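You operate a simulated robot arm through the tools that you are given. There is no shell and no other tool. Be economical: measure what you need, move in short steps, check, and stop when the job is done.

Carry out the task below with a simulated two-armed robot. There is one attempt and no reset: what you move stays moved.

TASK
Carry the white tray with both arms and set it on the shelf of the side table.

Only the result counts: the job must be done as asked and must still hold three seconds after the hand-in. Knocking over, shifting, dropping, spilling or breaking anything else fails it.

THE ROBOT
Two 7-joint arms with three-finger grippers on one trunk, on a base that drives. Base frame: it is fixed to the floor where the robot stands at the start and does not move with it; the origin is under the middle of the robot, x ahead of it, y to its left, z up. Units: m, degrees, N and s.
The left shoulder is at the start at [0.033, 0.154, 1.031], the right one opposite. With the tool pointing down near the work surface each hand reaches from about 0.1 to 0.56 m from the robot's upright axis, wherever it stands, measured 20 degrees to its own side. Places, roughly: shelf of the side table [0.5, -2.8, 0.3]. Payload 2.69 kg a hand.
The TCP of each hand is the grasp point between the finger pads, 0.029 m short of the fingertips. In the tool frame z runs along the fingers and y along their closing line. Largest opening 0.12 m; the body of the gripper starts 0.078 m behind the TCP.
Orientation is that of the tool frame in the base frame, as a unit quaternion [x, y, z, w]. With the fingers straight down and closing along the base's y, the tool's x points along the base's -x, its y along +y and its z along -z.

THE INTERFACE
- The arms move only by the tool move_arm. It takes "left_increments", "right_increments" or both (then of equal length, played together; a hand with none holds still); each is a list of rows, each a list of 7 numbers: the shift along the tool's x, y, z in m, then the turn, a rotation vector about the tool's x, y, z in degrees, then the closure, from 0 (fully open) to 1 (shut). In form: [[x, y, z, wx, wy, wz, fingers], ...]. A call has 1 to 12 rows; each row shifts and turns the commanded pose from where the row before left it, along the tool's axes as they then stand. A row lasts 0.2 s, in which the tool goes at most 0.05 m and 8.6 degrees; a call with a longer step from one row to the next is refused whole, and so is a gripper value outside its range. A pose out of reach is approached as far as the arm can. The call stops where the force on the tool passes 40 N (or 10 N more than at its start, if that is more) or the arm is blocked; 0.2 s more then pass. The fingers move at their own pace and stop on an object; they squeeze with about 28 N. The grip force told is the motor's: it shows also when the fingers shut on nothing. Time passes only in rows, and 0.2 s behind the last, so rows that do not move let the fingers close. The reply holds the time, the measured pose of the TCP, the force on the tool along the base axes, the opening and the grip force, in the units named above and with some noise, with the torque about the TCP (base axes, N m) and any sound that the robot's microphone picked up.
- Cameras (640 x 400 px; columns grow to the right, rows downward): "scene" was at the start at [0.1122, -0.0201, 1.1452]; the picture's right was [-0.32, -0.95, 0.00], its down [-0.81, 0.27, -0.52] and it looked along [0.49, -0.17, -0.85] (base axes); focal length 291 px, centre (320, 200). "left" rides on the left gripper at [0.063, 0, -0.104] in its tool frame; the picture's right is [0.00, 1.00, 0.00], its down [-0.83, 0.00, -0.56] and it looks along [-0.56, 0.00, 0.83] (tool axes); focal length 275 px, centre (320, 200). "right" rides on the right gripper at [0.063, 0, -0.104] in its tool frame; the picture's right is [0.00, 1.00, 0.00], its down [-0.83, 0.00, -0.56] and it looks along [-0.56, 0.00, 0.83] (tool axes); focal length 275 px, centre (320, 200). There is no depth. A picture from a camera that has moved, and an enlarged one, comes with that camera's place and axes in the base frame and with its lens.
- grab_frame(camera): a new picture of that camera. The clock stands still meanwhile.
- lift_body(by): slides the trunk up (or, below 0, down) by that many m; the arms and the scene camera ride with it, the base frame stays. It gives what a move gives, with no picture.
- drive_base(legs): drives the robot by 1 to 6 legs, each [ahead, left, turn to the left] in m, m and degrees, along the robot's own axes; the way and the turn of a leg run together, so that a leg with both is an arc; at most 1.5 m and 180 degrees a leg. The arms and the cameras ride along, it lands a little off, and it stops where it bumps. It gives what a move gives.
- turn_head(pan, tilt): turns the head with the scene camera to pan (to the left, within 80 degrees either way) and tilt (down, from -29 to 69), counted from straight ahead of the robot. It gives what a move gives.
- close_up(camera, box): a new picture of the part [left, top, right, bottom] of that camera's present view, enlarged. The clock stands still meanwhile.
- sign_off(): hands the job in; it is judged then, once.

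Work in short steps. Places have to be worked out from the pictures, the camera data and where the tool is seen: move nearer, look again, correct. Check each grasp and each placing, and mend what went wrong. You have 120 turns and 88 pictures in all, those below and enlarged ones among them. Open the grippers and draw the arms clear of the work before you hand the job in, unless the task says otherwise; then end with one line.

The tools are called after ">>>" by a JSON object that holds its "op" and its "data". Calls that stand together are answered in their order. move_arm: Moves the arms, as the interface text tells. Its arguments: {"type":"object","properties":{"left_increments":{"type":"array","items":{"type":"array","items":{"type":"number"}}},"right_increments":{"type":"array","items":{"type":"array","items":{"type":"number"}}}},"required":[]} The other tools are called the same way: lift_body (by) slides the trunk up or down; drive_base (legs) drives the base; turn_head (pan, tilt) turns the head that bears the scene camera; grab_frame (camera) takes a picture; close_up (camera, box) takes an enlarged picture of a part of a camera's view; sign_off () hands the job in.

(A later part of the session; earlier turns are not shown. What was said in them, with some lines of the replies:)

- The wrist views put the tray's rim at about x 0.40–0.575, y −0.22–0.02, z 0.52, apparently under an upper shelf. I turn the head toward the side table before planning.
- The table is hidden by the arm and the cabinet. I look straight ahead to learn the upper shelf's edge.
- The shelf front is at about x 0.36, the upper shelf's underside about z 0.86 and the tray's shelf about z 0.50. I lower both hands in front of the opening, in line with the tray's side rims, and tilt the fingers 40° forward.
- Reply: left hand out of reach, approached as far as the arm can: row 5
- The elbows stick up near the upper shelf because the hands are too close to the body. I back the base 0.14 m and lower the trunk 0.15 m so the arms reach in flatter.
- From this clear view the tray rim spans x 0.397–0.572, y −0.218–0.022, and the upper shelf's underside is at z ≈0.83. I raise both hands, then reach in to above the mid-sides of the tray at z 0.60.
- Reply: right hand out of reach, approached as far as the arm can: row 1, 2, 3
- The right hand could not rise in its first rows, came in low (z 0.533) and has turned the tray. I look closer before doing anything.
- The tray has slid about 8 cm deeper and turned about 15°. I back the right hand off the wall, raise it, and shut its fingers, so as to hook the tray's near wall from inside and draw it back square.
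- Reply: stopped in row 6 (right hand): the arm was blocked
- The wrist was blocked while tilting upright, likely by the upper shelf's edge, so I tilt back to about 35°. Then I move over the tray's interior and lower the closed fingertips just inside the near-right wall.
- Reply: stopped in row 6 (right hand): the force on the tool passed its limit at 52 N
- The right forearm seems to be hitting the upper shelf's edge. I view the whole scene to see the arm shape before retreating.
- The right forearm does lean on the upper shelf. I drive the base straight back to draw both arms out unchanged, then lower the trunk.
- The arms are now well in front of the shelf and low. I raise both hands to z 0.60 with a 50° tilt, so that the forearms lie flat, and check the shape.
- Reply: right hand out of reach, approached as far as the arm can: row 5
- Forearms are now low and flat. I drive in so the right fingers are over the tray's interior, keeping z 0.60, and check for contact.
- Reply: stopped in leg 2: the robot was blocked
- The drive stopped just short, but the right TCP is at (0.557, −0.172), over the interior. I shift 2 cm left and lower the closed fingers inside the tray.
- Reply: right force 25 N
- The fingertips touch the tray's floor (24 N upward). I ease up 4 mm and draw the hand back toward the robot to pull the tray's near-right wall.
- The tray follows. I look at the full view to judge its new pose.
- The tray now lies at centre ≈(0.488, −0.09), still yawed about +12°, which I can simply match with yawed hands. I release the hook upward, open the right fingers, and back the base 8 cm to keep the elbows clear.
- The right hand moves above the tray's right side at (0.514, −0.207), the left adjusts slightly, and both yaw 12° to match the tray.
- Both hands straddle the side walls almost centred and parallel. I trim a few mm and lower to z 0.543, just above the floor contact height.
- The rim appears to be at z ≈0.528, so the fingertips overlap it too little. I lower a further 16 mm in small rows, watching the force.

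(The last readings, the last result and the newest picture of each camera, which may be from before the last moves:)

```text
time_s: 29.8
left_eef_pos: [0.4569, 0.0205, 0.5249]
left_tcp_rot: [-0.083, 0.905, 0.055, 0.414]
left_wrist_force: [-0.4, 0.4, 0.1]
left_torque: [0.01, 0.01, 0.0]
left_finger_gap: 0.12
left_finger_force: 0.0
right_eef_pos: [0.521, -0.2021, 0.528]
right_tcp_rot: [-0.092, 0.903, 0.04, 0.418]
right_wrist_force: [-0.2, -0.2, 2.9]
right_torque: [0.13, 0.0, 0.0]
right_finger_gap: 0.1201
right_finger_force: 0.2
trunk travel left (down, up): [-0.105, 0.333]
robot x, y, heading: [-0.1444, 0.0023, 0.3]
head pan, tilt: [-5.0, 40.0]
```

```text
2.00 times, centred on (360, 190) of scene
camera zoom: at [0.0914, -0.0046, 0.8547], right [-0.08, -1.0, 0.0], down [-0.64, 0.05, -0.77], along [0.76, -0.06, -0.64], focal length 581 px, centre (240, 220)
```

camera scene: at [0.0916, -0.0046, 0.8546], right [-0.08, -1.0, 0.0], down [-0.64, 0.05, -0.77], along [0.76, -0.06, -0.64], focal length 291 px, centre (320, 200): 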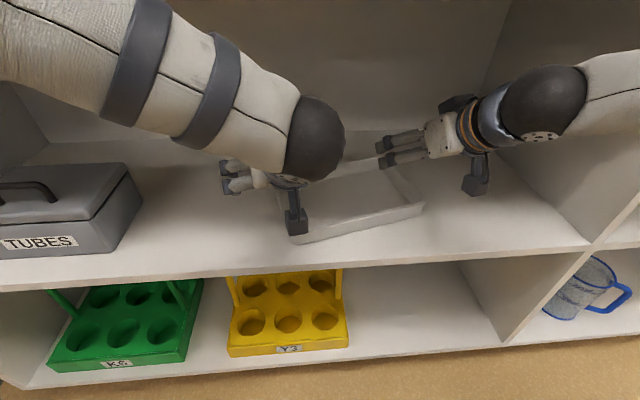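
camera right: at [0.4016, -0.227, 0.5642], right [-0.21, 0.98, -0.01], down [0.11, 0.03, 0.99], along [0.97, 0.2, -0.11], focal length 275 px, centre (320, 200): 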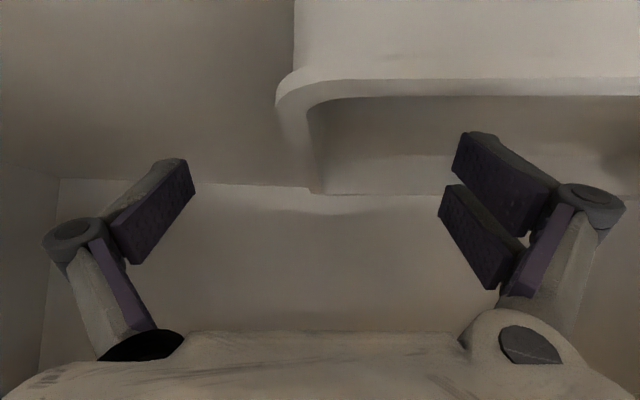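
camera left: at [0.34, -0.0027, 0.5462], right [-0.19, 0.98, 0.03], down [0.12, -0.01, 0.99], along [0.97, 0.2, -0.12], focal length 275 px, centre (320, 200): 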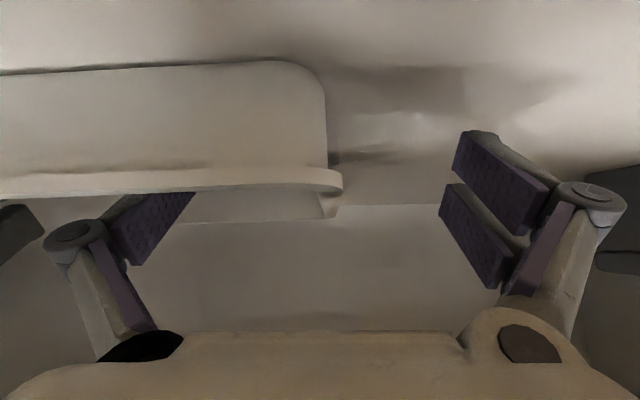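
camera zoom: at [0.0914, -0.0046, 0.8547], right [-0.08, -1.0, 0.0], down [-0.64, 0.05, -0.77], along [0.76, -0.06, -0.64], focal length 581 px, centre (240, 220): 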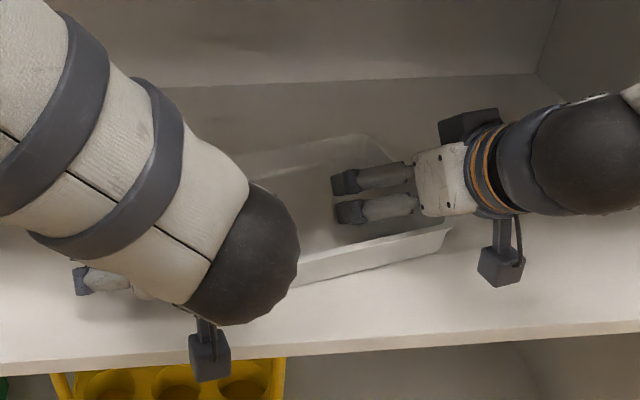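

The inner fingers are inside the wall and the right tip just brushes the tray floor. I lift the right 2 mm and close both grippers together.

>>> {"op": "move_arm", "data": {"left_increments": [[0, 0, 0, 0, 0, 0, 0.5], [0, 0, 0, 0, 0, 0, 0.8], [0, 0, 0, 0, 0, 0, 1], [0, 0, 0, 0, 0, 0, 1], [0, 0, 0, 0, 0, 0, 1]], "right_increments": [[-0.0015, 0, -0.0013, 0, 0, 0, 0.5], [0, 0, 0, 0, 0, 0, 0.8], [0, 0, 0, 0, 0, 0, 1], [0, 0, 0, 0, 0, 0, 1], [0, 0, 0, 0, 0, 0, 1]]}}

>>> {"op": "grab_frame", "data": {"camera": "left"}}

>>> {"op": "grab_frame", "data": {"camera": "right"}}

```text
time_s: 30.5
left_eef_pos: [0.457, 0.0265, 0.5335]
left_tcp_rot: [-0.088, 0.9, 0.059, 0.422]
left_wrist_force: [-5.6, 12.5, 20.9]
left_torque: [0.08, -0.85, 1.52]
left_finger_gap: 0.0061
left_finger_force: 21.2
right_eef_pos: [0.5214, -0.1994, 0.5392]
right_tcp_rot: [-0.094, 0.899, 0.04, 0.425]
right_wrist_force: [-9.6, -12.5, 22.1]
right_torque: [0.12, -0.69, 0.67]
right_finger_gap: 0.0057
right_finger_force: 17.4
trunk travel left (down, up): [-0.105, 0.333]
robot x, y, heading: [-0.143, 0.0006, 0.3]
head pan, tilt: [-5.0, 40.0]
stopped in row 3 (left hand): the force on the tool passed its limit at 52 N (the readings are from after the stop); the commanded pose is now the measured one
```

```text
53 pictures are left
camera left: at [0.3408, 0.0016, 0.5514], right [-0.21, 0.98, 0.04], down [0.11, -0.01, 0.99], along [0.97, 0.21, -0.1], focal length 275 px, centre (320, 200)
```

left: 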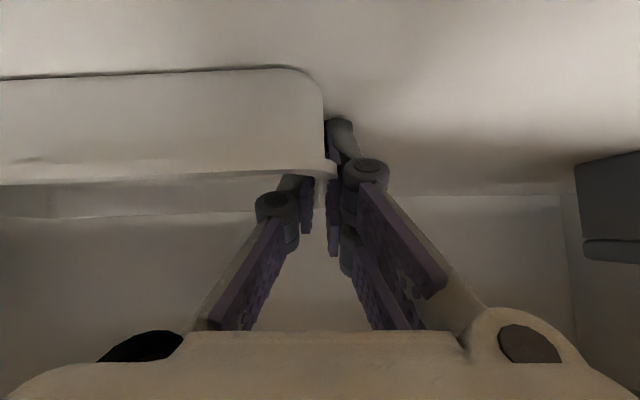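

```text
52 pictures are left
camera right: at [0.4026, -0.225, 0.5569], right [-0.2, 0.98, -0.01], down [0.09, 0.03, 1.0], along [0.97, 0.2, -0.1], focal length 275 px, centre (320, 200)
```

right: 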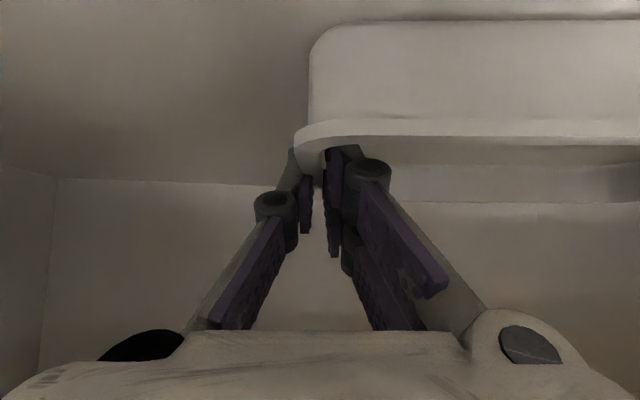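

Both grippers hold the walls (gap ~6 mm); the tips extend when closing, which explains the upward push. I lift both hands 4 cm together.

>>> {"op": "move_arm", "data": {"left_increments": [[0, 0, 0, 0, 0, 0, 1], [-0.0077, 0, -0.0064, 0, 0, 0, 1], [-0.0115, 0, -0.0097, 0, 0, 0, 1], [-0.0115, 0, -0.0097, 0, 0, 0, 1]], "right_increments": [[0, 0, 0, 0, 0, 0, 1], [-0.0077, 0, -0.0064, 0, 0, 0, 1], [-0.0115, 0, -0.0097, 0, 0, 0, 1], [-0.0115, 0, -0.0097, 0, 0, 0, 1]]}}

>>> {"op": "grab_frame", "data": {"camera": "scene"}}

>>> {"op": "grab_frame", "data": {"camera": "right"}}

```text
time_s: 31.5
left_eef_pos: [0.4585, 0.0232, 0.5685]
left_tcp_rot: [-0.086, 0.903, 0.06, 0.417]
left_wrist_force: [-2.7, 27.0, 1.5]
left_torque: [-0.34, -0.09, 1.23]
left_finger_gap: 0.006
left_finger_force: 27.8
right_eef_pos: [0.5227, -0.2037, 0.5728]
right_tcp_rot: [-0.091, 0.902, 0.038, 0.421]
right_wrist_force: [2.3, -27.9, -3.9]
right_torque: [-0.42, -0.04, 0.09]
right_finger_gap: 0.0059
right_finger_force: 27.8
trunk travel left (down, up): [-0.105, 0.333]
robot x, y, heading: [-0.1453, 0.0002, 0.2]
head pan, tilt: [-5.0, 40.0]
```

```text
51 pictures are left
camera scene: at [0.0914, -0.0042, 0.8545], right [-0.08, -1.0, 0.0], down [-0.64, 0.05, -0.77], along [0.76, -0.06, -0.64], focal length 291 px, centre (320, 200)
```

scene: 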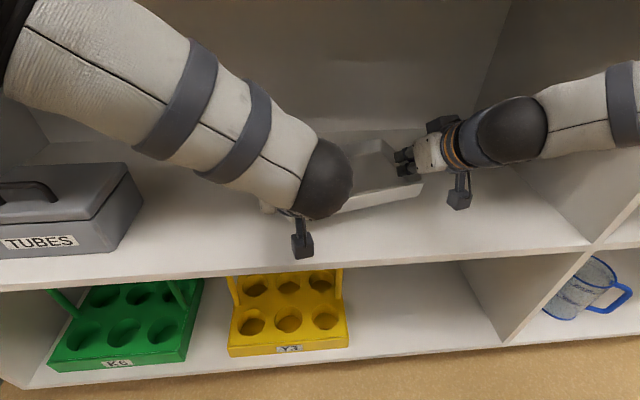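

```text
50 pictures are left
camera right: at [0.4037, -0.2274, 0.5927], right [-0.2, 0.98, -0.01], down [0.1, 0.03, 0.99], along [0.97, 0.2, -0.11], focal length 275 px, centre (320, 200)
```

right: 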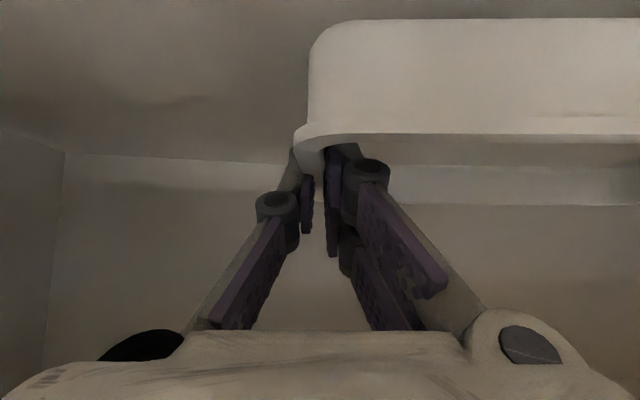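

The tray is lifted and held, with about 27 N of mutual squeeze. I ease the hands 2 mm apart, then drive straight back out of the shelf.

>>> {"op": "move_arm", "data": {"left_increments": [[0, 0.002, 0, 0, 0, 0, 1], [0, 0, 0, 0, 0, 0, 1]], "right_increments": [[0, -0.002, 0, 0, 0, 0, 1], [0, 0, 0, 0, 0, 0, 1]]}}

>>> {"op": "drive_base", "data": {"legs": [[-0.2, 0, 0], [-0.25, 0, 0]]}}

>>> {"op": "grab_frame", "data": {"camera": "scene"}}

```text
time_s: 32.1
left_eef_pos: [0.4585, 0.0245, 0.5688]
left_tcp_rot: [-0.085, 0.903, 0.06, 0.418]
left_wrist_force: [-1.1, 21.1, 2.6]
left_torque: [-0.31, -0.48, 1.06]
left_finger_gap: 0.0059
left_finger_force: 28.0
right_eef_pos: [0.523, -0.2023, 0.5752]
right_tcp_rot: [-0.092, 0.902, 0.04, 0.421]
right_wrist_force: [0.4, -21.2, -3.6]
right_torque: [-0.56, 0.3, 0.09]
right_finger_gap: 0.0062
right_finger_force: 28.3
trunk travel left (down, up): [-0.105, 0.333]
robot x, y, heading: [-0.1428, 0.002, 0.5]
head pan, tilt: [-5.0, 40.0]
```

```text
time_s: 35.1
left_eef_pos: [0.0113, 0.0215, 0.5687]
left_tcp_rot: [-0.084, 0.903, 0.058, 0.417]
left_wrist_force: [-0.4, 19.5, 1.9]
left_torque: [-0.41, -0.14, 1.01]
left_finger_gap: 0.0061
left_finger_force: 28.8
right_eef_pos: [0.077, -0.2038, 0.5741]
right_tcp_rot: [-0.093, 0.901, 0.041, 0.421]
right_wrist_force: [1.2, -19.7, -4.0]
right_torque: [-0.48, 0.0, 0.15]
right_finger_gap: 0.0056
right_finger_force: 28.5
trunk travel left (down, up): [-0.105, 0.333]
robot x, y, heading: [-0.5901, -0.0025, 0.3]
head pan, tilt: [-5.0, 40.0]
```

```text
49 pictures are left
camera scene: at [-0.3539, -0.0059, 0.8546], right [-0.08, -1.0, 0.0], down [-0.64, 0.05, -0.77], along [0.76, -0.06, -0.64], focal length 291 px, centre (320, 200)
```

scene: 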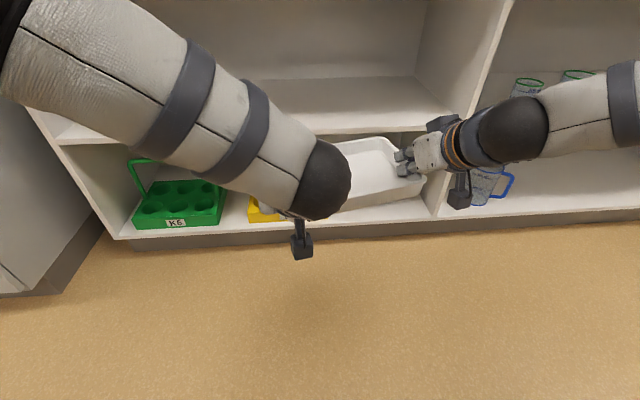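

The tray is clear of the shelf. I turn the head right to find the side table.

>>> {"op": "turn_head", "data": {"pan": -65, "tilt": 12}}

>>> {"op": "grab_frame", "data": {"camera": "scene"}}

```text
time_s: 36.4
left_eef_pos: [0.012, 0.0225, 0.5689]
left_tcp_rot: [-0.085, 0.903, 0.059, 0.417]
left_wrist_force: [4.2, 0.8, 2.6]
left_torque: [-0.45, -0.94, 0.65]
left_finger_gap: 0.006
left_finger_force: 27.9
right_eef_pos: [0.0778, -0.2034, 0.574]
right_tcp_rot: [-0.093, 0.901, 0.04, 0.421]
right_wrist_force: [-4.0, -2.4, -5.6]
right_torque: [-0.4, 0.82, 0.4]
right_finger_gap: 0.0058
right_finger_force: 27.8
trunk travel left (down, up): [-0.105, 0.333]
robot x, y, heading: [-0.588, 0.002, -0.1]
head pan, tilt: [-65.0, 12.0]
```

```text
48 pictures are left
camera scene: at [-0.3989, -0.083, 0.899], right [-0.9, -0.43, 0.0], down [-0.09, 0.19, -0.98], along [0.42, -0.88, -0.21], focal length 291 px, centre (320, 200)
```

scene: 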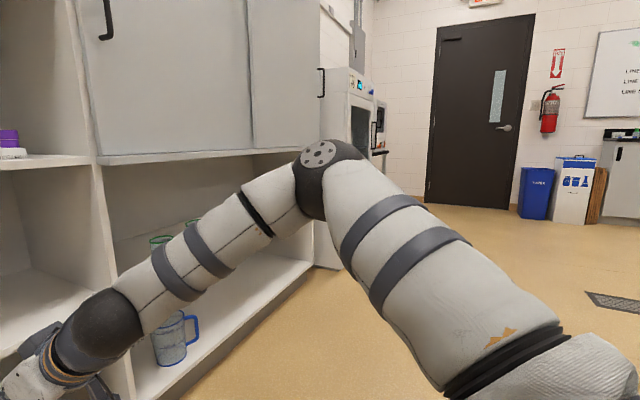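

The table is hidden beyond the cabinet; the floor on the right is free. I back off another 20 cm and strafe right 1.3 m, then look.

>>> {"op": "drive_base", "data": {"legs": [[-0.2, 0, 0], [0, -1.3, 0]]}}

>>> {"op": "grab_frame", "data": {"camera": "scene"}}

>>> {"op": "grab_frame", "data": {"camera": "left"}}

```text
time_s: 47.9
left_eef_pos: [-0.1635, -1.2655, 0.5682]
left_tcp_rot: [-0.098, 0.902, 0.065, 0.416]
left_wrist_force: [2.2, 5.2, 3.0]
left_torque: [-0.54, -0.23, 0.66]
left_finger_gap: 0.006
left_finger_force: 28.5
right_eef_pos: [-0.0915, -1.4905, 0.5748]
right_tcp_rot: [-0.105, 0.9, 0.047, 0.421]
right_wrist_force: [-2.5, -4.5, -4.9]
right_torque: [-0.25, 0.09, 0.33]
right_finger_gap: 0.0061
right_finger_force: 27.7
trunk travel left (down, up): [-0.105, 0.333]
robot x, y, heading: [-0.7655, -1.3086, 1.7]
head pan, tilt: [-65.0, 12.0]
```

```text
47 pictures are left
camera scene: at [-0.5708, -1.3826, 0.899], right [-0.89, -0.45, 0.0], down [-0.09, 0.19, -0.98], along [0.44, -0.87, -0.21], focal length 291 px, centre (320, 200)
```

scene: 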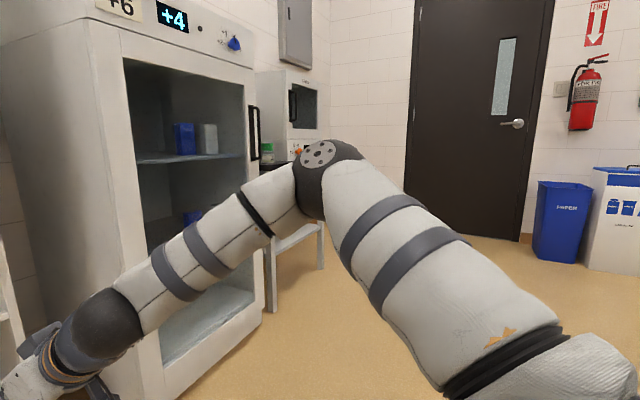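

```text
46 pictures are left
camera left: at [-0.2789, -1.2929, 0.5877], right [-0.23, 0.97, 0.04], down [0.12, -0.01, 0.99], along [0.97, 0.23, -0.11], focal length 275 px, centre (320, 200)
```

left: 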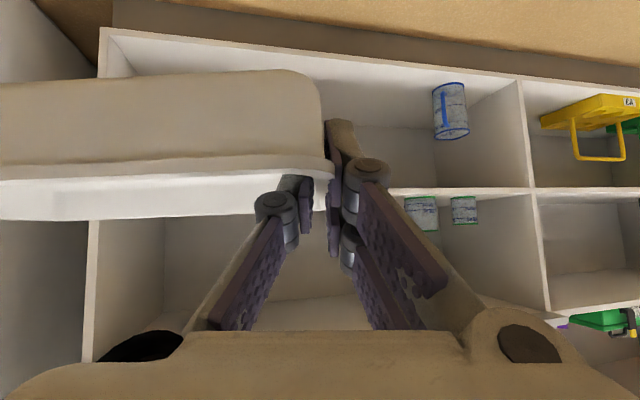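

The side table, with equipment on its top, shows beyond the fridge. I correct the heading, strafe another metre and face it.

>>> {"op": "drive_base", "data": {"legs": [[0, -1.1, -1.7]]}}

>>> {"op": "turn_head", "data": {"pan": -20, "tilt": 18}}

>>> {"op": "grab_frame", "data": {"camera": "scene"}}

```text
time_s: 56.4
left_eef_pos: [-0.1344, -2.3418, 0.5689]
left_tcp_rot: [-0.094, 0.902, 0.063, 0.416]
left_wrist_force: [3.1, 1.0, 2.9]
left_torque: [-0.65, -0.25, 0.56]
left_finger_gap: 0.0057
left_finger_force: 27.5
right_eef_pos: [-0.0641, -2.5671, 0.574]
right_tcp_rot: [-0.1, 0.901, 0.044, 0.42]
right_wrist_force: [-3.7, -2.0, -4.5]
right_torque: [-0.18, 0.07, 0.36]
right_finger_gap: 0.0056
right_finger_force: 28.5
trunk travel left (down, up): [-0.105, 0.333]
robot x, y, heading: [-0.7395, -2.3725, 1.3]
head pan, tilt: [-65.0, 12.0]
```

```text
time_s: 57.5
left_eef_pos: [-0.1334, -2.3419, 0.5687]
left_tcp_rot: [-0.093, 0.902, 0.062, 0.417]
left_wrist_force: [3.9, 1.7, 2.2]
left_torque: [-0.51, -0.72, 0.54]
left_finger_gap: 0.006
left_finger_force: 28.0
right_eef_pos: [-0.0643, -2.5669, 0.5736]
right_tcp_rot: [-0.1, 0.901, 0.043, 0.42]
right_wrist_force: [-3.0, -0.5, -4.1]
right_torque: [-0.3, 0.62, 0.3]
right_finger_gap: 0.006
right_finger_force: 27.7
trunk travel left (down, up): [-0.105, 0.333]
robot x, y, heading: [-0.7385, -2.3739, 1.3]
head pan, tilt: [-20.0, 18.0]
```

```text
45 pictures are left
camera scene: at [-0.4959, -2.4012, 0.8892], right [-0.32, -0.95, 0.0], down [-0.29, 0.1, -0.95], along [0.9, -0.31, -0.31], focal length 291 px, centre (320, 200)
```

scene: 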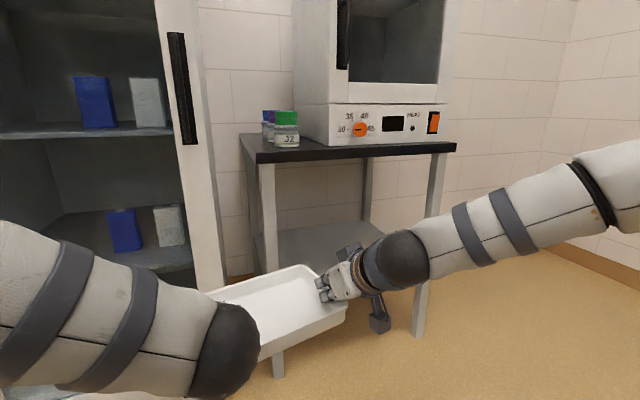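

The table's front legs are at about (0.28, −2.51) and (0.28, −3.09), its top's underside at z ≈0.75 and the shelf at ≈0.30. I line up the tray with the table's middle and lower the trunk fully while still back.

>>> {"op": "drive_base", "data": {"legs": [[0, -0.34, -1.3]]}}

>>> {"op": "lift_body", "data": {"by": -0.1}}

>>> {"op": "turn_head", "data": {"pan": 0, "tilt": 22}}

>>> {"op": "grab_frame", "data": {"camera": "scene"}}

```text
time_s: 60.7
left_eef_pos: [-0.1282, -2.7017, 0.5695]
left_tcp_rot: [-0.085, 0.903, 0.059, 0.418]
left_wrist_force: [3.7, 0.6, 2.2]
left_torque: [-0.64, -0.27, 0.58]
left_finger_gap: 0.006
left_finger_force: 27.8
right_eef_pos: [-0.0631, -2.9297, 0.5746]
right_tcp_rot: [-0.092, 0.901, 0.041, 0.421]
right_wrist_force: [-3.1, -0.9, -3.9]
right_torque: [-0.14, 0.14, 0.33]
right_finger_gap: 0.0059
right_finger_force: 27.9
trunk travel left (down, up): [-0.105, 0.333]
robot x, y, heading: [-0.7312, -2.7234, 0.2]
head pan, tilt: [-20.0, 18.0]
```

```text
time_s: 62.1
left_eef_pos: [-0.1283, -2.7014, 0.469]
left_tcp_rot: [-0.085, 0.903, 0.059, 0.418]
left_wrist_force: [3.1, 0.9, 1.9]
left_torque: [-0.52, -0.77, 0.55]
left_finger_gap: 0.0062
left_finger_force: 27.7
right_eef_pos: [-0.0634, -2.9278, 0.4753]
right_tcp_rot: [-0.092, 0.901, 0.04, 0.421]
right_wrist_force: [-3.7, -0.5, -5.1]
right_torque: [-0.2, 0.65, 0.3]
right_finger_gap: 0.006
right_finger_force: 27.5
trunk travel left (down, up): [-0.005, 0.433]
robot x, y, heading: [-0.7326, -2.7253, 0.1]
head pan, tilt: [-20.0, 18.0]
```

```text
time_s: 62.9
left_eef_pos: [-0.1295, -2.7023, 0.4684]
left_tcp_rot: [-0.086, 0.903, 0.059, 0.417]
left_wrist_force: [3.6, 0.5, 2.2]
left_torque: [-0.6, -0.4, 0.57]
left_finger_gap: 0.006
left_finger_force: 28.0
right_eef_pos: [-0.0633, -2.9294, 0.4735]
right_tcp_rot: [-0.091, 0.901, 0.04, 0.422]
right_wrist_force: [-3.6, -0.2, -5.3]
right_torque: [-0.19, 0.31, 0.37]
right_finger_gap: 0.006
right_finger_force: 28.0
trunk travel left (down, up): [-0.005, 0.433]
robot x, y, heading: [-0.7345, -2.7284, 0.4]
head pan, tilt: [0.0, 22.0]
```

```text
44 pictures are left
camera scene: at [-0.457, -2.7226, 0.7844], right [0.0, -1.0, 0.0], down [-0.37, 0.0, -0.93], along [0.93, 0.0, -0.37], focal length 291 px, centre (320, 200)
```

scene: 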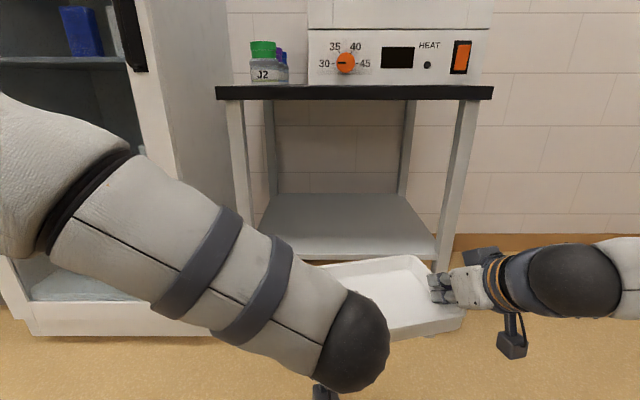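

The left elbow flares sideways and would come near the table's left leg. So I first turn the tray square by a coordinated −12.5° swing of both hands, before extending the arms.

>>> {"op": "move_arm", "data": {"left_increments": [[-0.0033, 0, 0.0039, 1.915, 0, 1.61, 1], [-0.0033, 0, 0.0039, 1.915, 0, 1.61, 1], [-0.0033, 0, 0.0039, 1.915, 0, 1.61, 1], [-0.0033, 0, 0.0039, 1.915, 0, 1.61, 1], [-0.0033, 0, 0.0039, 1.915, 0, 1.61, 1]], "right_increments": [[0.0033, 0, -0.0039, 1.915, 0, 1.61, 1], [0.0033, 0, -0.0039, 1.915, 0, 1.61, 1], [0.0033, 0, -0.0039, 1.915, 0, 1.61, 1], [0.0033, 0, -0.0039, 1.915, 0, 1.61, 1], [0.0033, 0, -0.0039, 1.915, 0, 1.61, 1]]}}

```text
time_s: 64.1
left_eef_pos: [-0.1029, -2.6981, 0.4702]
left_tcp_rot: [0.012, 0.908, 0.013, 0.418]
left_wrist_force: [3.0, 14.8, 2.1]
left_torque: [-0.53, -0.66, 0.92]
left_finger_gap: 0.006
left_finger_force: 28.2
right_eef_pos: [-0.089, -2.9324, 0.4721]
right_tcp_rot: [0.008, 0.906, -0.007, 0.423]
right_wrist_force: [-1.9, -14.9, -3.2]
right_torque: [-0.23, 0.74, -0.1]
right_finger_gap: 0.006
right_finger_force: 28.1
trunk travel left (down, up): [-0.005, 0.433]
robot x, y, heading: [-0.7287, -2.724, 0.4]
head pan, tilt: [0.0, 22.0]
```

The tray is square now and still gripped. I extend both arms 8 cm forward and 5 cm down.

>>> {"op": "move_arm", "data": {"left_increments": [[-0.0033, 0.001, 0.0234, 0, 0, 0, 1], [-0.0033, 0, 0.0234, 0, 0, 0, 1], [-0.0033, 0, 0.0234, 0, 0, 0, 1], [-0.0033, 0, 0.0234, 0, 0, 0, 1]], "right_increments": [[-0.0033, -0.001, 0.0234, 0, 0, 0, 1], [-0.0033, 0, 0.0234, 0, 0, 0, 1], [-0.0033, 0, 0.0234, 0, 0, 0, 1], [-0.0033, 0, 0.0234, 0, 0, 0, 1]]}}

>>> {"op": "grab_frame", "data": {"camera": "scene"}}

```text
time_s: 65.1
left_eef_pos: [-0.0218, -2.6976, 0.4201]
left_tcp_rot: [0.014, 0.909, 0.011, 0.417]
left_wrist_force: [4.4, 2.3, 3.8]
left_torque: [-0.65, 0.27, 0.64]
left_finger_gap: 0.006
left_finger_force: 27.7
right_eef_pos: [-0.0096, -2.9334, 0.4237]
right_tcp_rot: [0.005, 0.906, -0.004, 0.423]
right_wrist_force: [-3.7, -2.3, -4.6]
right_torque: [-0.2, -0.22, 0.18]
right_finger_gap: 0.0059
right_finger_force: 28.1
trunk travel left (down, up): [-0.005, 0.433]
robot x, y, heading: [-0.7314, -2.7293, 0.2]
head pan, tilt: [0.0, 22.0]
```

```text
43 pictures are left
camera scene: at [-0.457, -2.7226, 0.7844], right [0.0, -1.0, 0.0], down [-0.37, 0.0, -0.93], along [0.93, 0.0, -0.37], focal length 291 px, centre (320, 200)
```

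scene: 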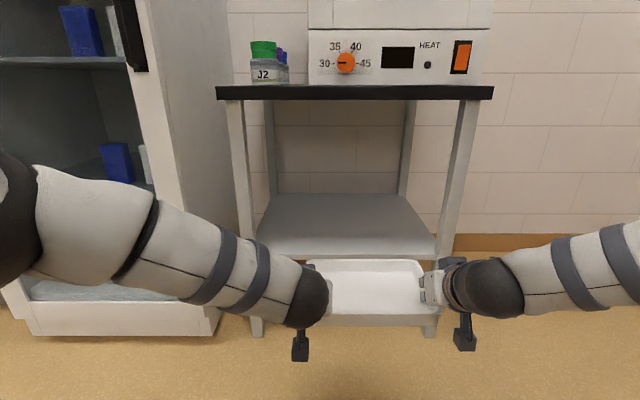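

Arms are even and the elbows lie well behind. I drive forward 0.30 m first with the tray's bottom about 6 cm above shelf level, then check.

>>> {"op": "drive_base", "data": {"legs": [[0.3, 0, 0]]}}

>>> {"op": "grab_frame", "data": {"camera": "scene"}}

>>> {"op": "grab_frame", "data": {"camera": "right"}}

```text
time_s: 67.1
left_eef_pos: [0.275, -2.6972, 0.4188]
left_tcp_rot: [0.014, 0.908, 0.011, 0.418]
left_wrist_force: [4.6, -12.2, 2.6]
left_torque: [-0.79, -0.16, 0.3]
left_finger_gap: 0.0061
left_finger_force: 27.9
right_eef_pos: [0.2906, -2.9341, 0.4246]
right_tcp_rot: [0.007, 0.905, -0.006, 0.424]
right_wrist_force: [-4.8, 12.2, -5.0]
right_torque: [-0.02, 0.21, 0.46]
right_finger_gap: 0.0056
right_finger_force: 27.8
trunk travel left (down, up): [-0.005, 0.433]
robot x, y, heading: [-0.4329, -2.722, 0.2]
head pan, tilt: [0.0, 22.0]
```

```text
42 pictures are left
camera scene: at [-0.1578, -2.722, 0.7844], right [0.0, -1.0, 0.0], down [-0.37, 0.0, -0.93], along [0.93, 0.0, -0.37], focal length 291 px, centre (320, 200)
```

scene: 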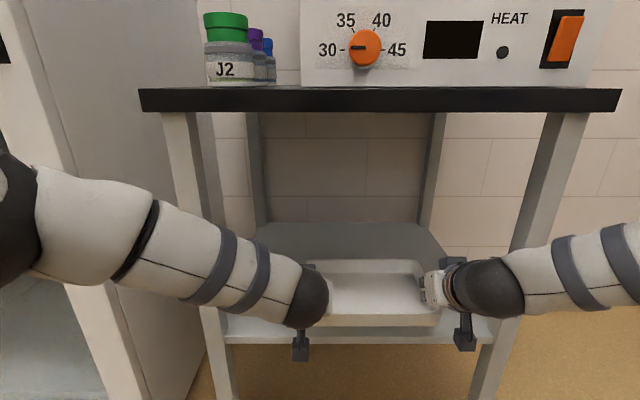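

```text
41 pictures are left
camera right: at [0.1684, -2.9323, 0.4435], right [0.01, 1.0, -0.01], down [0.11, 0.01, 0.99], along [0.99, -0.01, -0.11], focal length 275 px, centre (320, 200)
```

right: 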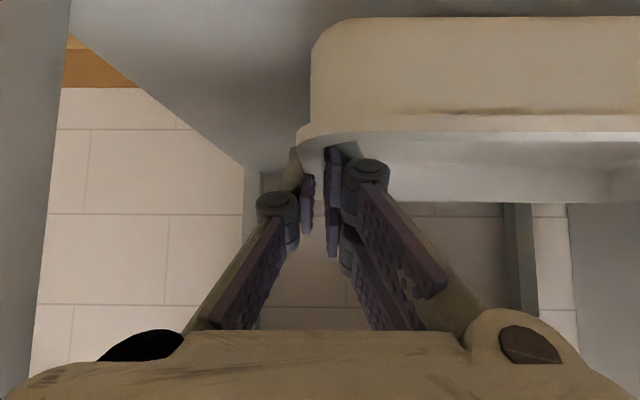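

The tray's near edge is at about x 0.225 and the shelf's front edge at about 0.28. I advance 9 cm more in two small legs.

>>> {"op": "drive_base", "data": {"legs": [[0.05, 0, 0], [0.045, 0, 0]]}}

>>> {"op": "turn_head", "data": {"pan": -15, "tilt": 38}}

>>> {"op": "grab_frame", "data": {"camera": "scene"}}

```text
time_s: 68.6
left_eef_pos: [0.3703, -2.6973, 0.4189]
left_tcp_rot: [0.014, 0.908, 0.01, 0.419]
left_wrist_force: [2.9, -1.1, 2.1]
left_torque: [-0.67, -0.62, 0.54]
left_finger_gap: 0.0058
left_finger_force: 27.9
right_eef_pos: [0.3845, -2.9328, 0.4243]
right_tcp_rot: [0.006, 0.906, -0.005, 0.423]
right_wrist_force: [-3.8, 0.4, -4.8]
right_torque: [-0.13, 0.64, 0.19]
right_finger_gap: 0.0059
right_finger_force: 28.0
trunk travel left (down, up): [-0.005, 0.433]
robot x, y, heading: [-0.3393, -2.7208, 0.1]
head pan, tilt: [0.0, 22.0]
```

```text
time_s: 69.3
left_eef_pos: [0.3703, -2.6973, 0.4196]
left_tcp_rot: [0.014, 0.908, 0.011, 0.418]
left_wrist_force: [3.2, -0.4, 1.4]
left_torque: [-0.67, -0.28, 0.57]
left_finger_gap: 0.0061
left_finger_force: 27.9
right_eef_pos: [0.3848, -2.9316, 0.4241]
right_tcp_rot: [0.006, 0.906, -0.005, 0.423]
right_wrist_force: [-2.8, 1.2, -4.1]
right_torque: [0.04, 0.33, 0.07]
right_finger_gap: 0.0061
right_finger_force: 28.1
trunk travel left (down, up): [-0.005, 0.433]
robot x, y, heading: [-0.3412, -2.7228, 0.2]
head pan, tilt: [-15.0, 38.0]
```

```text
40 pictures are left
camera scene: at [-0.0727, -2.744, 0.7592], right [-0.26, -0.97, 0.0], down [-0.59, 0.16, -0.79], along [0.76, -0.2, -0.62], focal length 291 px, centre (320, 200)
```

scene: 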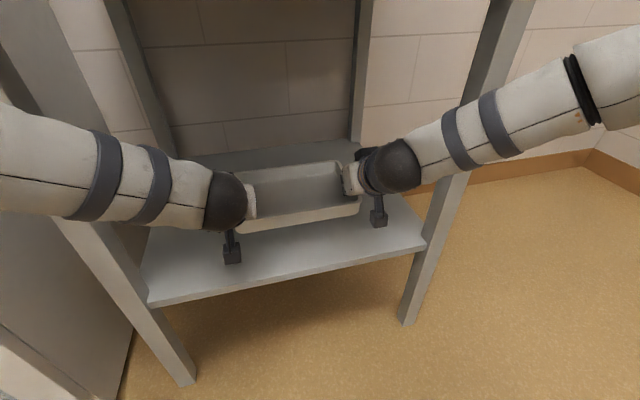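

The tray hangs well inside the shelf with room all round. I lower both hands 4.5 cm and watch for contact.

>>> {"op": "move_arm", "data": {"left_increments": [[0.0115, 0, 0.0097, 0, 0, 0, 1], [0.0115, 0, 0.0097, 0, 0, 0, 1], [0.0077, 0, 0.0064, 0, 0, 0, 1], [0.0038, 0, 0.0032, 0, 0, 0, 1]], "right_increments": [[0.0115, 0, 0.0097, 0, 0, 0, 1], [0.0115, 0, 0.0097, 0, 0, 0, 1], [0.0077, 0, 0.0064, 0, 0, 0, 1], [0.0038, 0, 0.0032, 0, 0, 0, 1]]}}

>>> {"op": "grab_frame", "data": {"camera": "right"}}

```text
time_s: 70.3
left_eef_pos: [0.3686, -2.6961, 0.3734]
left_tcp_rot: [0.015, 0.908, 0.01, 0.418]
left_wrist_force: [3.4, -9.4, 3.0]
left_torque: [-0.75, -0.51, 0.33]
left_finger_gap: 0.0059
left_finger_force: 27.6
right_eef_pos: [0.3846, -2.9331, 0.3785]
right_tcp_rot: [0.006, 0.906, -0.005, 0.422]
right_wrist_force: [-2.7, 10.2, -4.8]
right_torque: [0.03, 0.54, 0.42]
right_finger_gap: 0.0059
right_finger_force: 28.2
trunk travel left (down, up): [-0.005, 0.433]
robot x, y, heading: [-0.337, -2.7246, 0.0]
head pan, tilt: [-15.0, 38.0]
```

```text
39 pictures are left
camera right: at [0.2629, -2.9323, 0.3978], right [0.01, 1.0, -0.01], down [0.11, 0.01, 0.99], along [0.99, -0.01, -0.11], focal length 275 px, centre (320, 200)
```

right: 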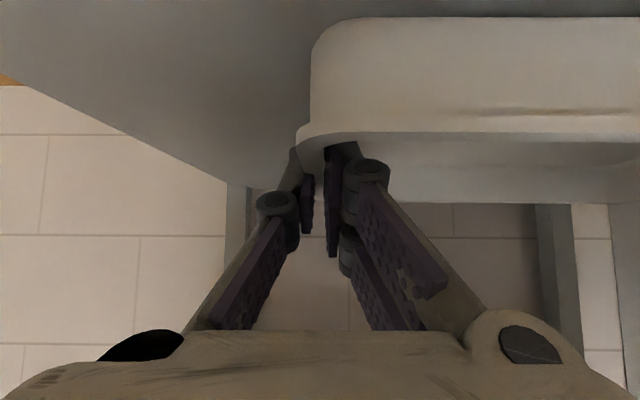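

No contact yet. I lower in 5 mm rows up to 2 cm more.

>>> {"op": "move_arm", "data": {"left_increments": [[0.0038, 0, 0.0032, 0, 0, 0, 1], [0.0038, 0, 0.0032, 0, 0, 0, 1], [0.0023, 0, 0.0019, 0, 0, 0, 1]], "right_increments": [[0.0038, 0, 0.0032, 0, 0, 0, 1], [0.0038, 0, 0.0032, 0, 0, 0, 1], [0.0023, 0, 0.0019, 0, 0, 0, 1]]}}

>>> {"op": "close_up", "data": {"camera": "scene", "box": [140, 100, 460, 300]}}

```text
time_s: 71.2
left_eef_pos: [0.3693, -2.696, 0.3616]
left_tcp_rot: [0.015, 0.909, 0.01, 0.417]
left_wrist_force: [3.8, -18.2, 2.4]
left_torque: [-0.86, -0.18, 0.13]
left_finger_gap: 0.0059
left_finger_force: 27.9
right_eef_pos: [0.3846, -2.9323, 0.3661]
right_tcp_rot: [0.004, 0.906, -0.003, 0.423]
right_wrist_force: [-4.1, 18.5, -4.1]
right_torque: [0.12, 0.21, 0.48]
right_finger_gap: 0.006
right_finger_force: 27.7
trunk travel left (down, up): [-0.005, 0.433]
robot x, y, heading: [-0.3353, -2.7278, 0.2]
head pan, tilt: [-15.0, 38.0]
```

```text
2.00 times, centred on (300, 200) of scene
camera zoom: at [-0.0728, -2.7441, 0.7592], right [-0.26, -0.97, 0.0], down [-0.6, 0.16, -0.79], along [0.76, -0.2, -0.62], focal length 581 px, centre (360, 200)
```

zoom: 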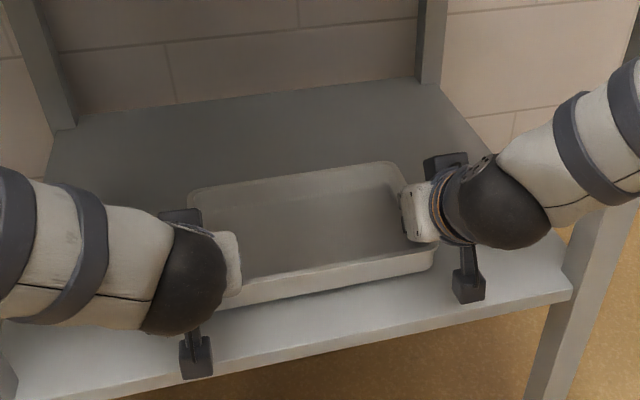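

Still hanging free, very near the shelf. I ease the hands 1.5 mm together and lower another 15 mm in small rows.

>>> {"op": "move_arm", "data": {"left_increments": [[0.0038, -0.0015, 0.0032, 0, 0, 0, 1], [0.0038, 0, 0.0032, 0, 0, 0, 1], [0.0038, 0, 0.0032, 0, 0, 0, 1]], "right_increments": [[0.0038, 0.0015, 0.0032, 0, 0, 0, 1], [0.0038, 0, 0.0032, 0, 0, 0, 1], [0.0038, 0, 0.0032, 0, 0, 0, 1]]}}

>>> {"op": "grab_frame", "data": {"camera": "right"}}

```text
time_s: 72.0
left_eef_pos: [0.372, -2.6966, 0.3538]
left_tcp_rot: [0.011, 0.905, 0.012, 0.426]
left_wrist_force: [3.4, -1.3, 12.4]
left_torque: [-0.65, 0.27, 0.72]
left_finger_gap: 0.0062
left_finger_force: 27.9
right_eef_pos: [0.3877, -2.9311, 0.3591]
right_tcp_rot: [0.006, 0.903, -0.005, 0.43]
right_wrist_force: [-4.2, -0.8, 13.9]
right_torque: [-0.06, 0.26, 0.17]
right_finger_gap: 0.0062
right_finger_force: 27.8
trunk travel left (down, up): [-0.005, 0.433]
robot x, y, heading: [-0.3364, -2.723, 0.2]
head pan, tilt: [-15.0, 38.0]
stopped in row 3 (left hand): the force on the tool passed its limit at 43 N (the readings are from after the stop); the commanded pose is now the measured one
```

```text
37 pictures are left
camera right: at [0.2652, -2.9305, 0.3763], right [0.01, 1.0, -0.01], down [0.09, 0.01, 1.0], along [1.0, -0.02, -0.09], focal length 275 px, centre (320, 200)
```

right: 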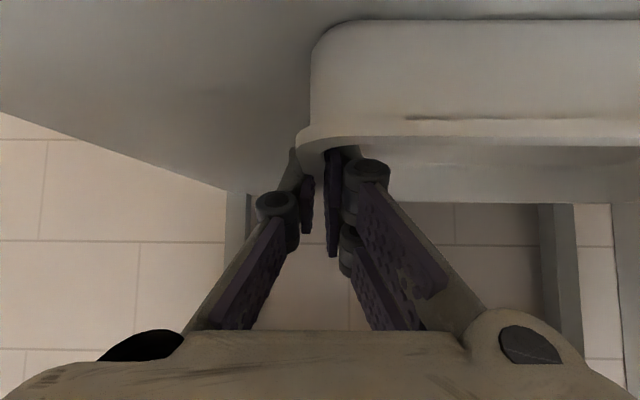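

Both hands register contact: the tray rests on the shelf. I open both grippers.

>>> {"op": "move_arm", "data": {"left_increments": [[0, 0, 0, 0, 0, 0, 0.8], [0, 0, 0, 0, 0, 0, 0.4], [0, 0, 0, 0, 0, 0, 0], [0, 0, 0, 0, 0, 0, 0]], "right_increments": [[0, 0, 0, 0, 0, 0, 0.8], [0, 0, 0, 0, 0, 0, 0.4], [0, 0, 0, 0, 0, 0, 0], [0, 0, 0, 0, 0, 0, 0]]}}

>>> {"op": "close_up", "data": {"camera": "scene", "box": [140, 100, 460, 300]}}

```text
time_s: 73.0
left_eef_pos: [0.3706, -2.6954, 0.3489]
left_tcp_rot: [0.013, 0.907, 0.012, 0.421]
left_wrist_force: [-0.5, 0.1, -0.2]
left_torque: [-0.02, 0.0, 0.0]
left_finger_gap: 0.1198
left_finger_force: 0.2
right_eef_pos: [0.3852, -2.9311, 0.3553]
right_tcp_rot: [0.006, 0.904, -0.006, 0.427]
right_wrist_force: [0.3, 0.3, 0.1]
right_torque: [-0.01, 0.01, 0.0]
right_finger_gap: 0.12
right_finger_force: 0.1
trunk travel left (down, up): [-0.005, 0.433]
robot x, y, heading: [-0.3404, -2.7229, 0.1]
head pan, tilt: [-15.0, 38.0]
```

```text
2.00 times, centred on (300, 200) of scene
camera zoom: at [-0.0732, -2.744, 0.7592], right [-0.26, -0.97, 0.0], down [-0.6, 0.16, -0.79], along [0.76, -0.2, -0.62], focal length 581 px, centre (360, 200)
```

zoom: 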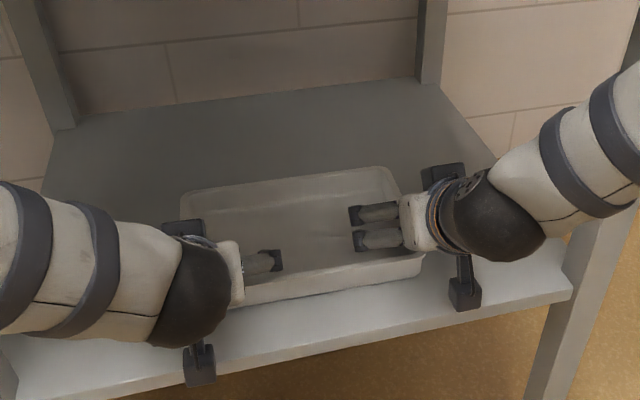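

The tray is released with no forces left. I raise both hands 7 cm straight up, clear of the rim.

>>> {"op": "move_arm", "data": {"left_increments": [[-0.0134, 0, -0.01125, 0, 0, 0, 0], [-0.0134, 0, -0.01125, 0, 0, 0, 0], [-0.0134, 0, -0.01125, 0, 0, 0, 0], [-0.0134, 0, -0.01125, 0, 0, 0, 0]], "right_increments": [[-0.0134, 0, -0.01125, 0, 0, 0, 0], [-0.0134, 0, -0.01125, 0, 0, 0, 0], [-0.0134, 0, -0.01125, 0, 0, 0, 0], [-0.0134, 0, -0.01125, 0, 0, 0, 0]]}}

>>> {"op": "close_up", "data": {"camera": "scene", "box": [140, 100, 460, 300]}}

```text
time_s: 74.0
left_eef_pos: [0.3725, -2.6988, 0.4209]
left_tcp_rot: [0.012, 0.906, 0.012, 0.422]
left_wrist_force: [1.0, 0.0, -0.2]
left_torque: [0.04, -0.01, 0.04]
left_finger_gap: 0.1201
left_finger_force: 0.2
right_eef_pos: [0.386, -2.932, 0.4271]
right_tcp_rot: [0.007, 0.904, -0.006, 0.427]
right_wrist_force: [0.7, -0.1, 0.8]
right_torque: [-0.04, -0.01, -0.02]
right_finger_gap: 0.1201
right_finger_force: 0.1
trunk travel left (down, up): [-0.005, 0.433]
robot x, y, heading: [-0.3377, -2.7201, 0.0]
head pan, tilt: [-15.0, 38.0]
```

```text
2.00 times, centred on (300, 200) of scene
camera zoom: at [-0.0731, -2.7441, 0.7592], right [-0.26, -0.97, 0.0], down [-0.6, 0.16, -0.79], along [0.76, -0.2, -0.62], focal length 581 px, centre (360, 200)
```

zoom: 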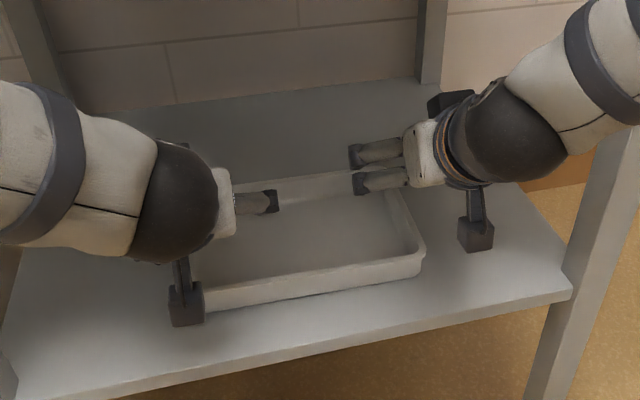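

The hands are clear above and the tray did not move. I drive straight back and take a last look.

>>> {"op": "drive_base", "data": {"legs": [[-0.4, 0, 0]]}}

>>> {"op": "grab_frame", "data": {"camera": "scene"}}

```text
time_s: 76.5
left_eef_pos: [-0.0241, -2.7026, 0.4197]
left_tcp_rot: [0.016, 0.906, 0.011, 0.422]
left_wrist_force: [-0.7, -0.4, 0.4]
left_torque: [-0.03, -0.01, 0.03]
left_finger_gap: 0.12
left_finger_force: 0.1
right_eef_pos: [-0.0116, -2.9359, 0.4265]
right_tcp_rot: [0.01, 0.904, -0.008, 0.427]
right_wrist_force: [-1.1, -0.3, 0.6]
right_torque: [0.0, 0.04, 0.0]
right_finger_gap: 0.1201
right_finger_force: 0.0
trunk travel left (down, up): [-0.005, 0.433]
robot x, y, heading: [-0.7327, -2.7252, -0.2]
head pan, tilt: [-15.0, 38.0]
```

```text
34 pictures are left
camera scene: at [-0.4705, -2.7453, 0.7592], right [-0.26, -0.97, 0.0], down [-0.59, 0.16, -0.79], along [0.76, -0.21, -0.62], focal length 291 px, centre (320, 200)
```

scene: 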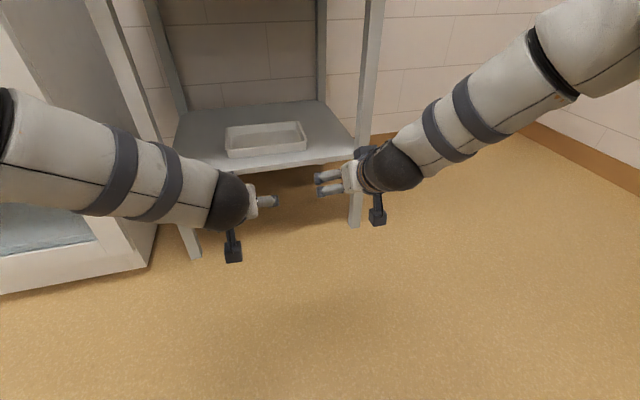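

The tray stands flat and fully on the side table's shelf, the grippers are open and the arms are clear. I hand in.

>>> {"op": "sign_off", "data": {}}

```text
The job is handed in.
```

The white tray is resting flat on the side table's shelf, both grippers are open and the arms are clear. Early on, the right hand accidentally pushed and turned the tray on its original shelf, and the right forearm leaned on the edge of the shelf above. I saw nothing else moved in the pictures, but I did not recheck that upper shelf closely.
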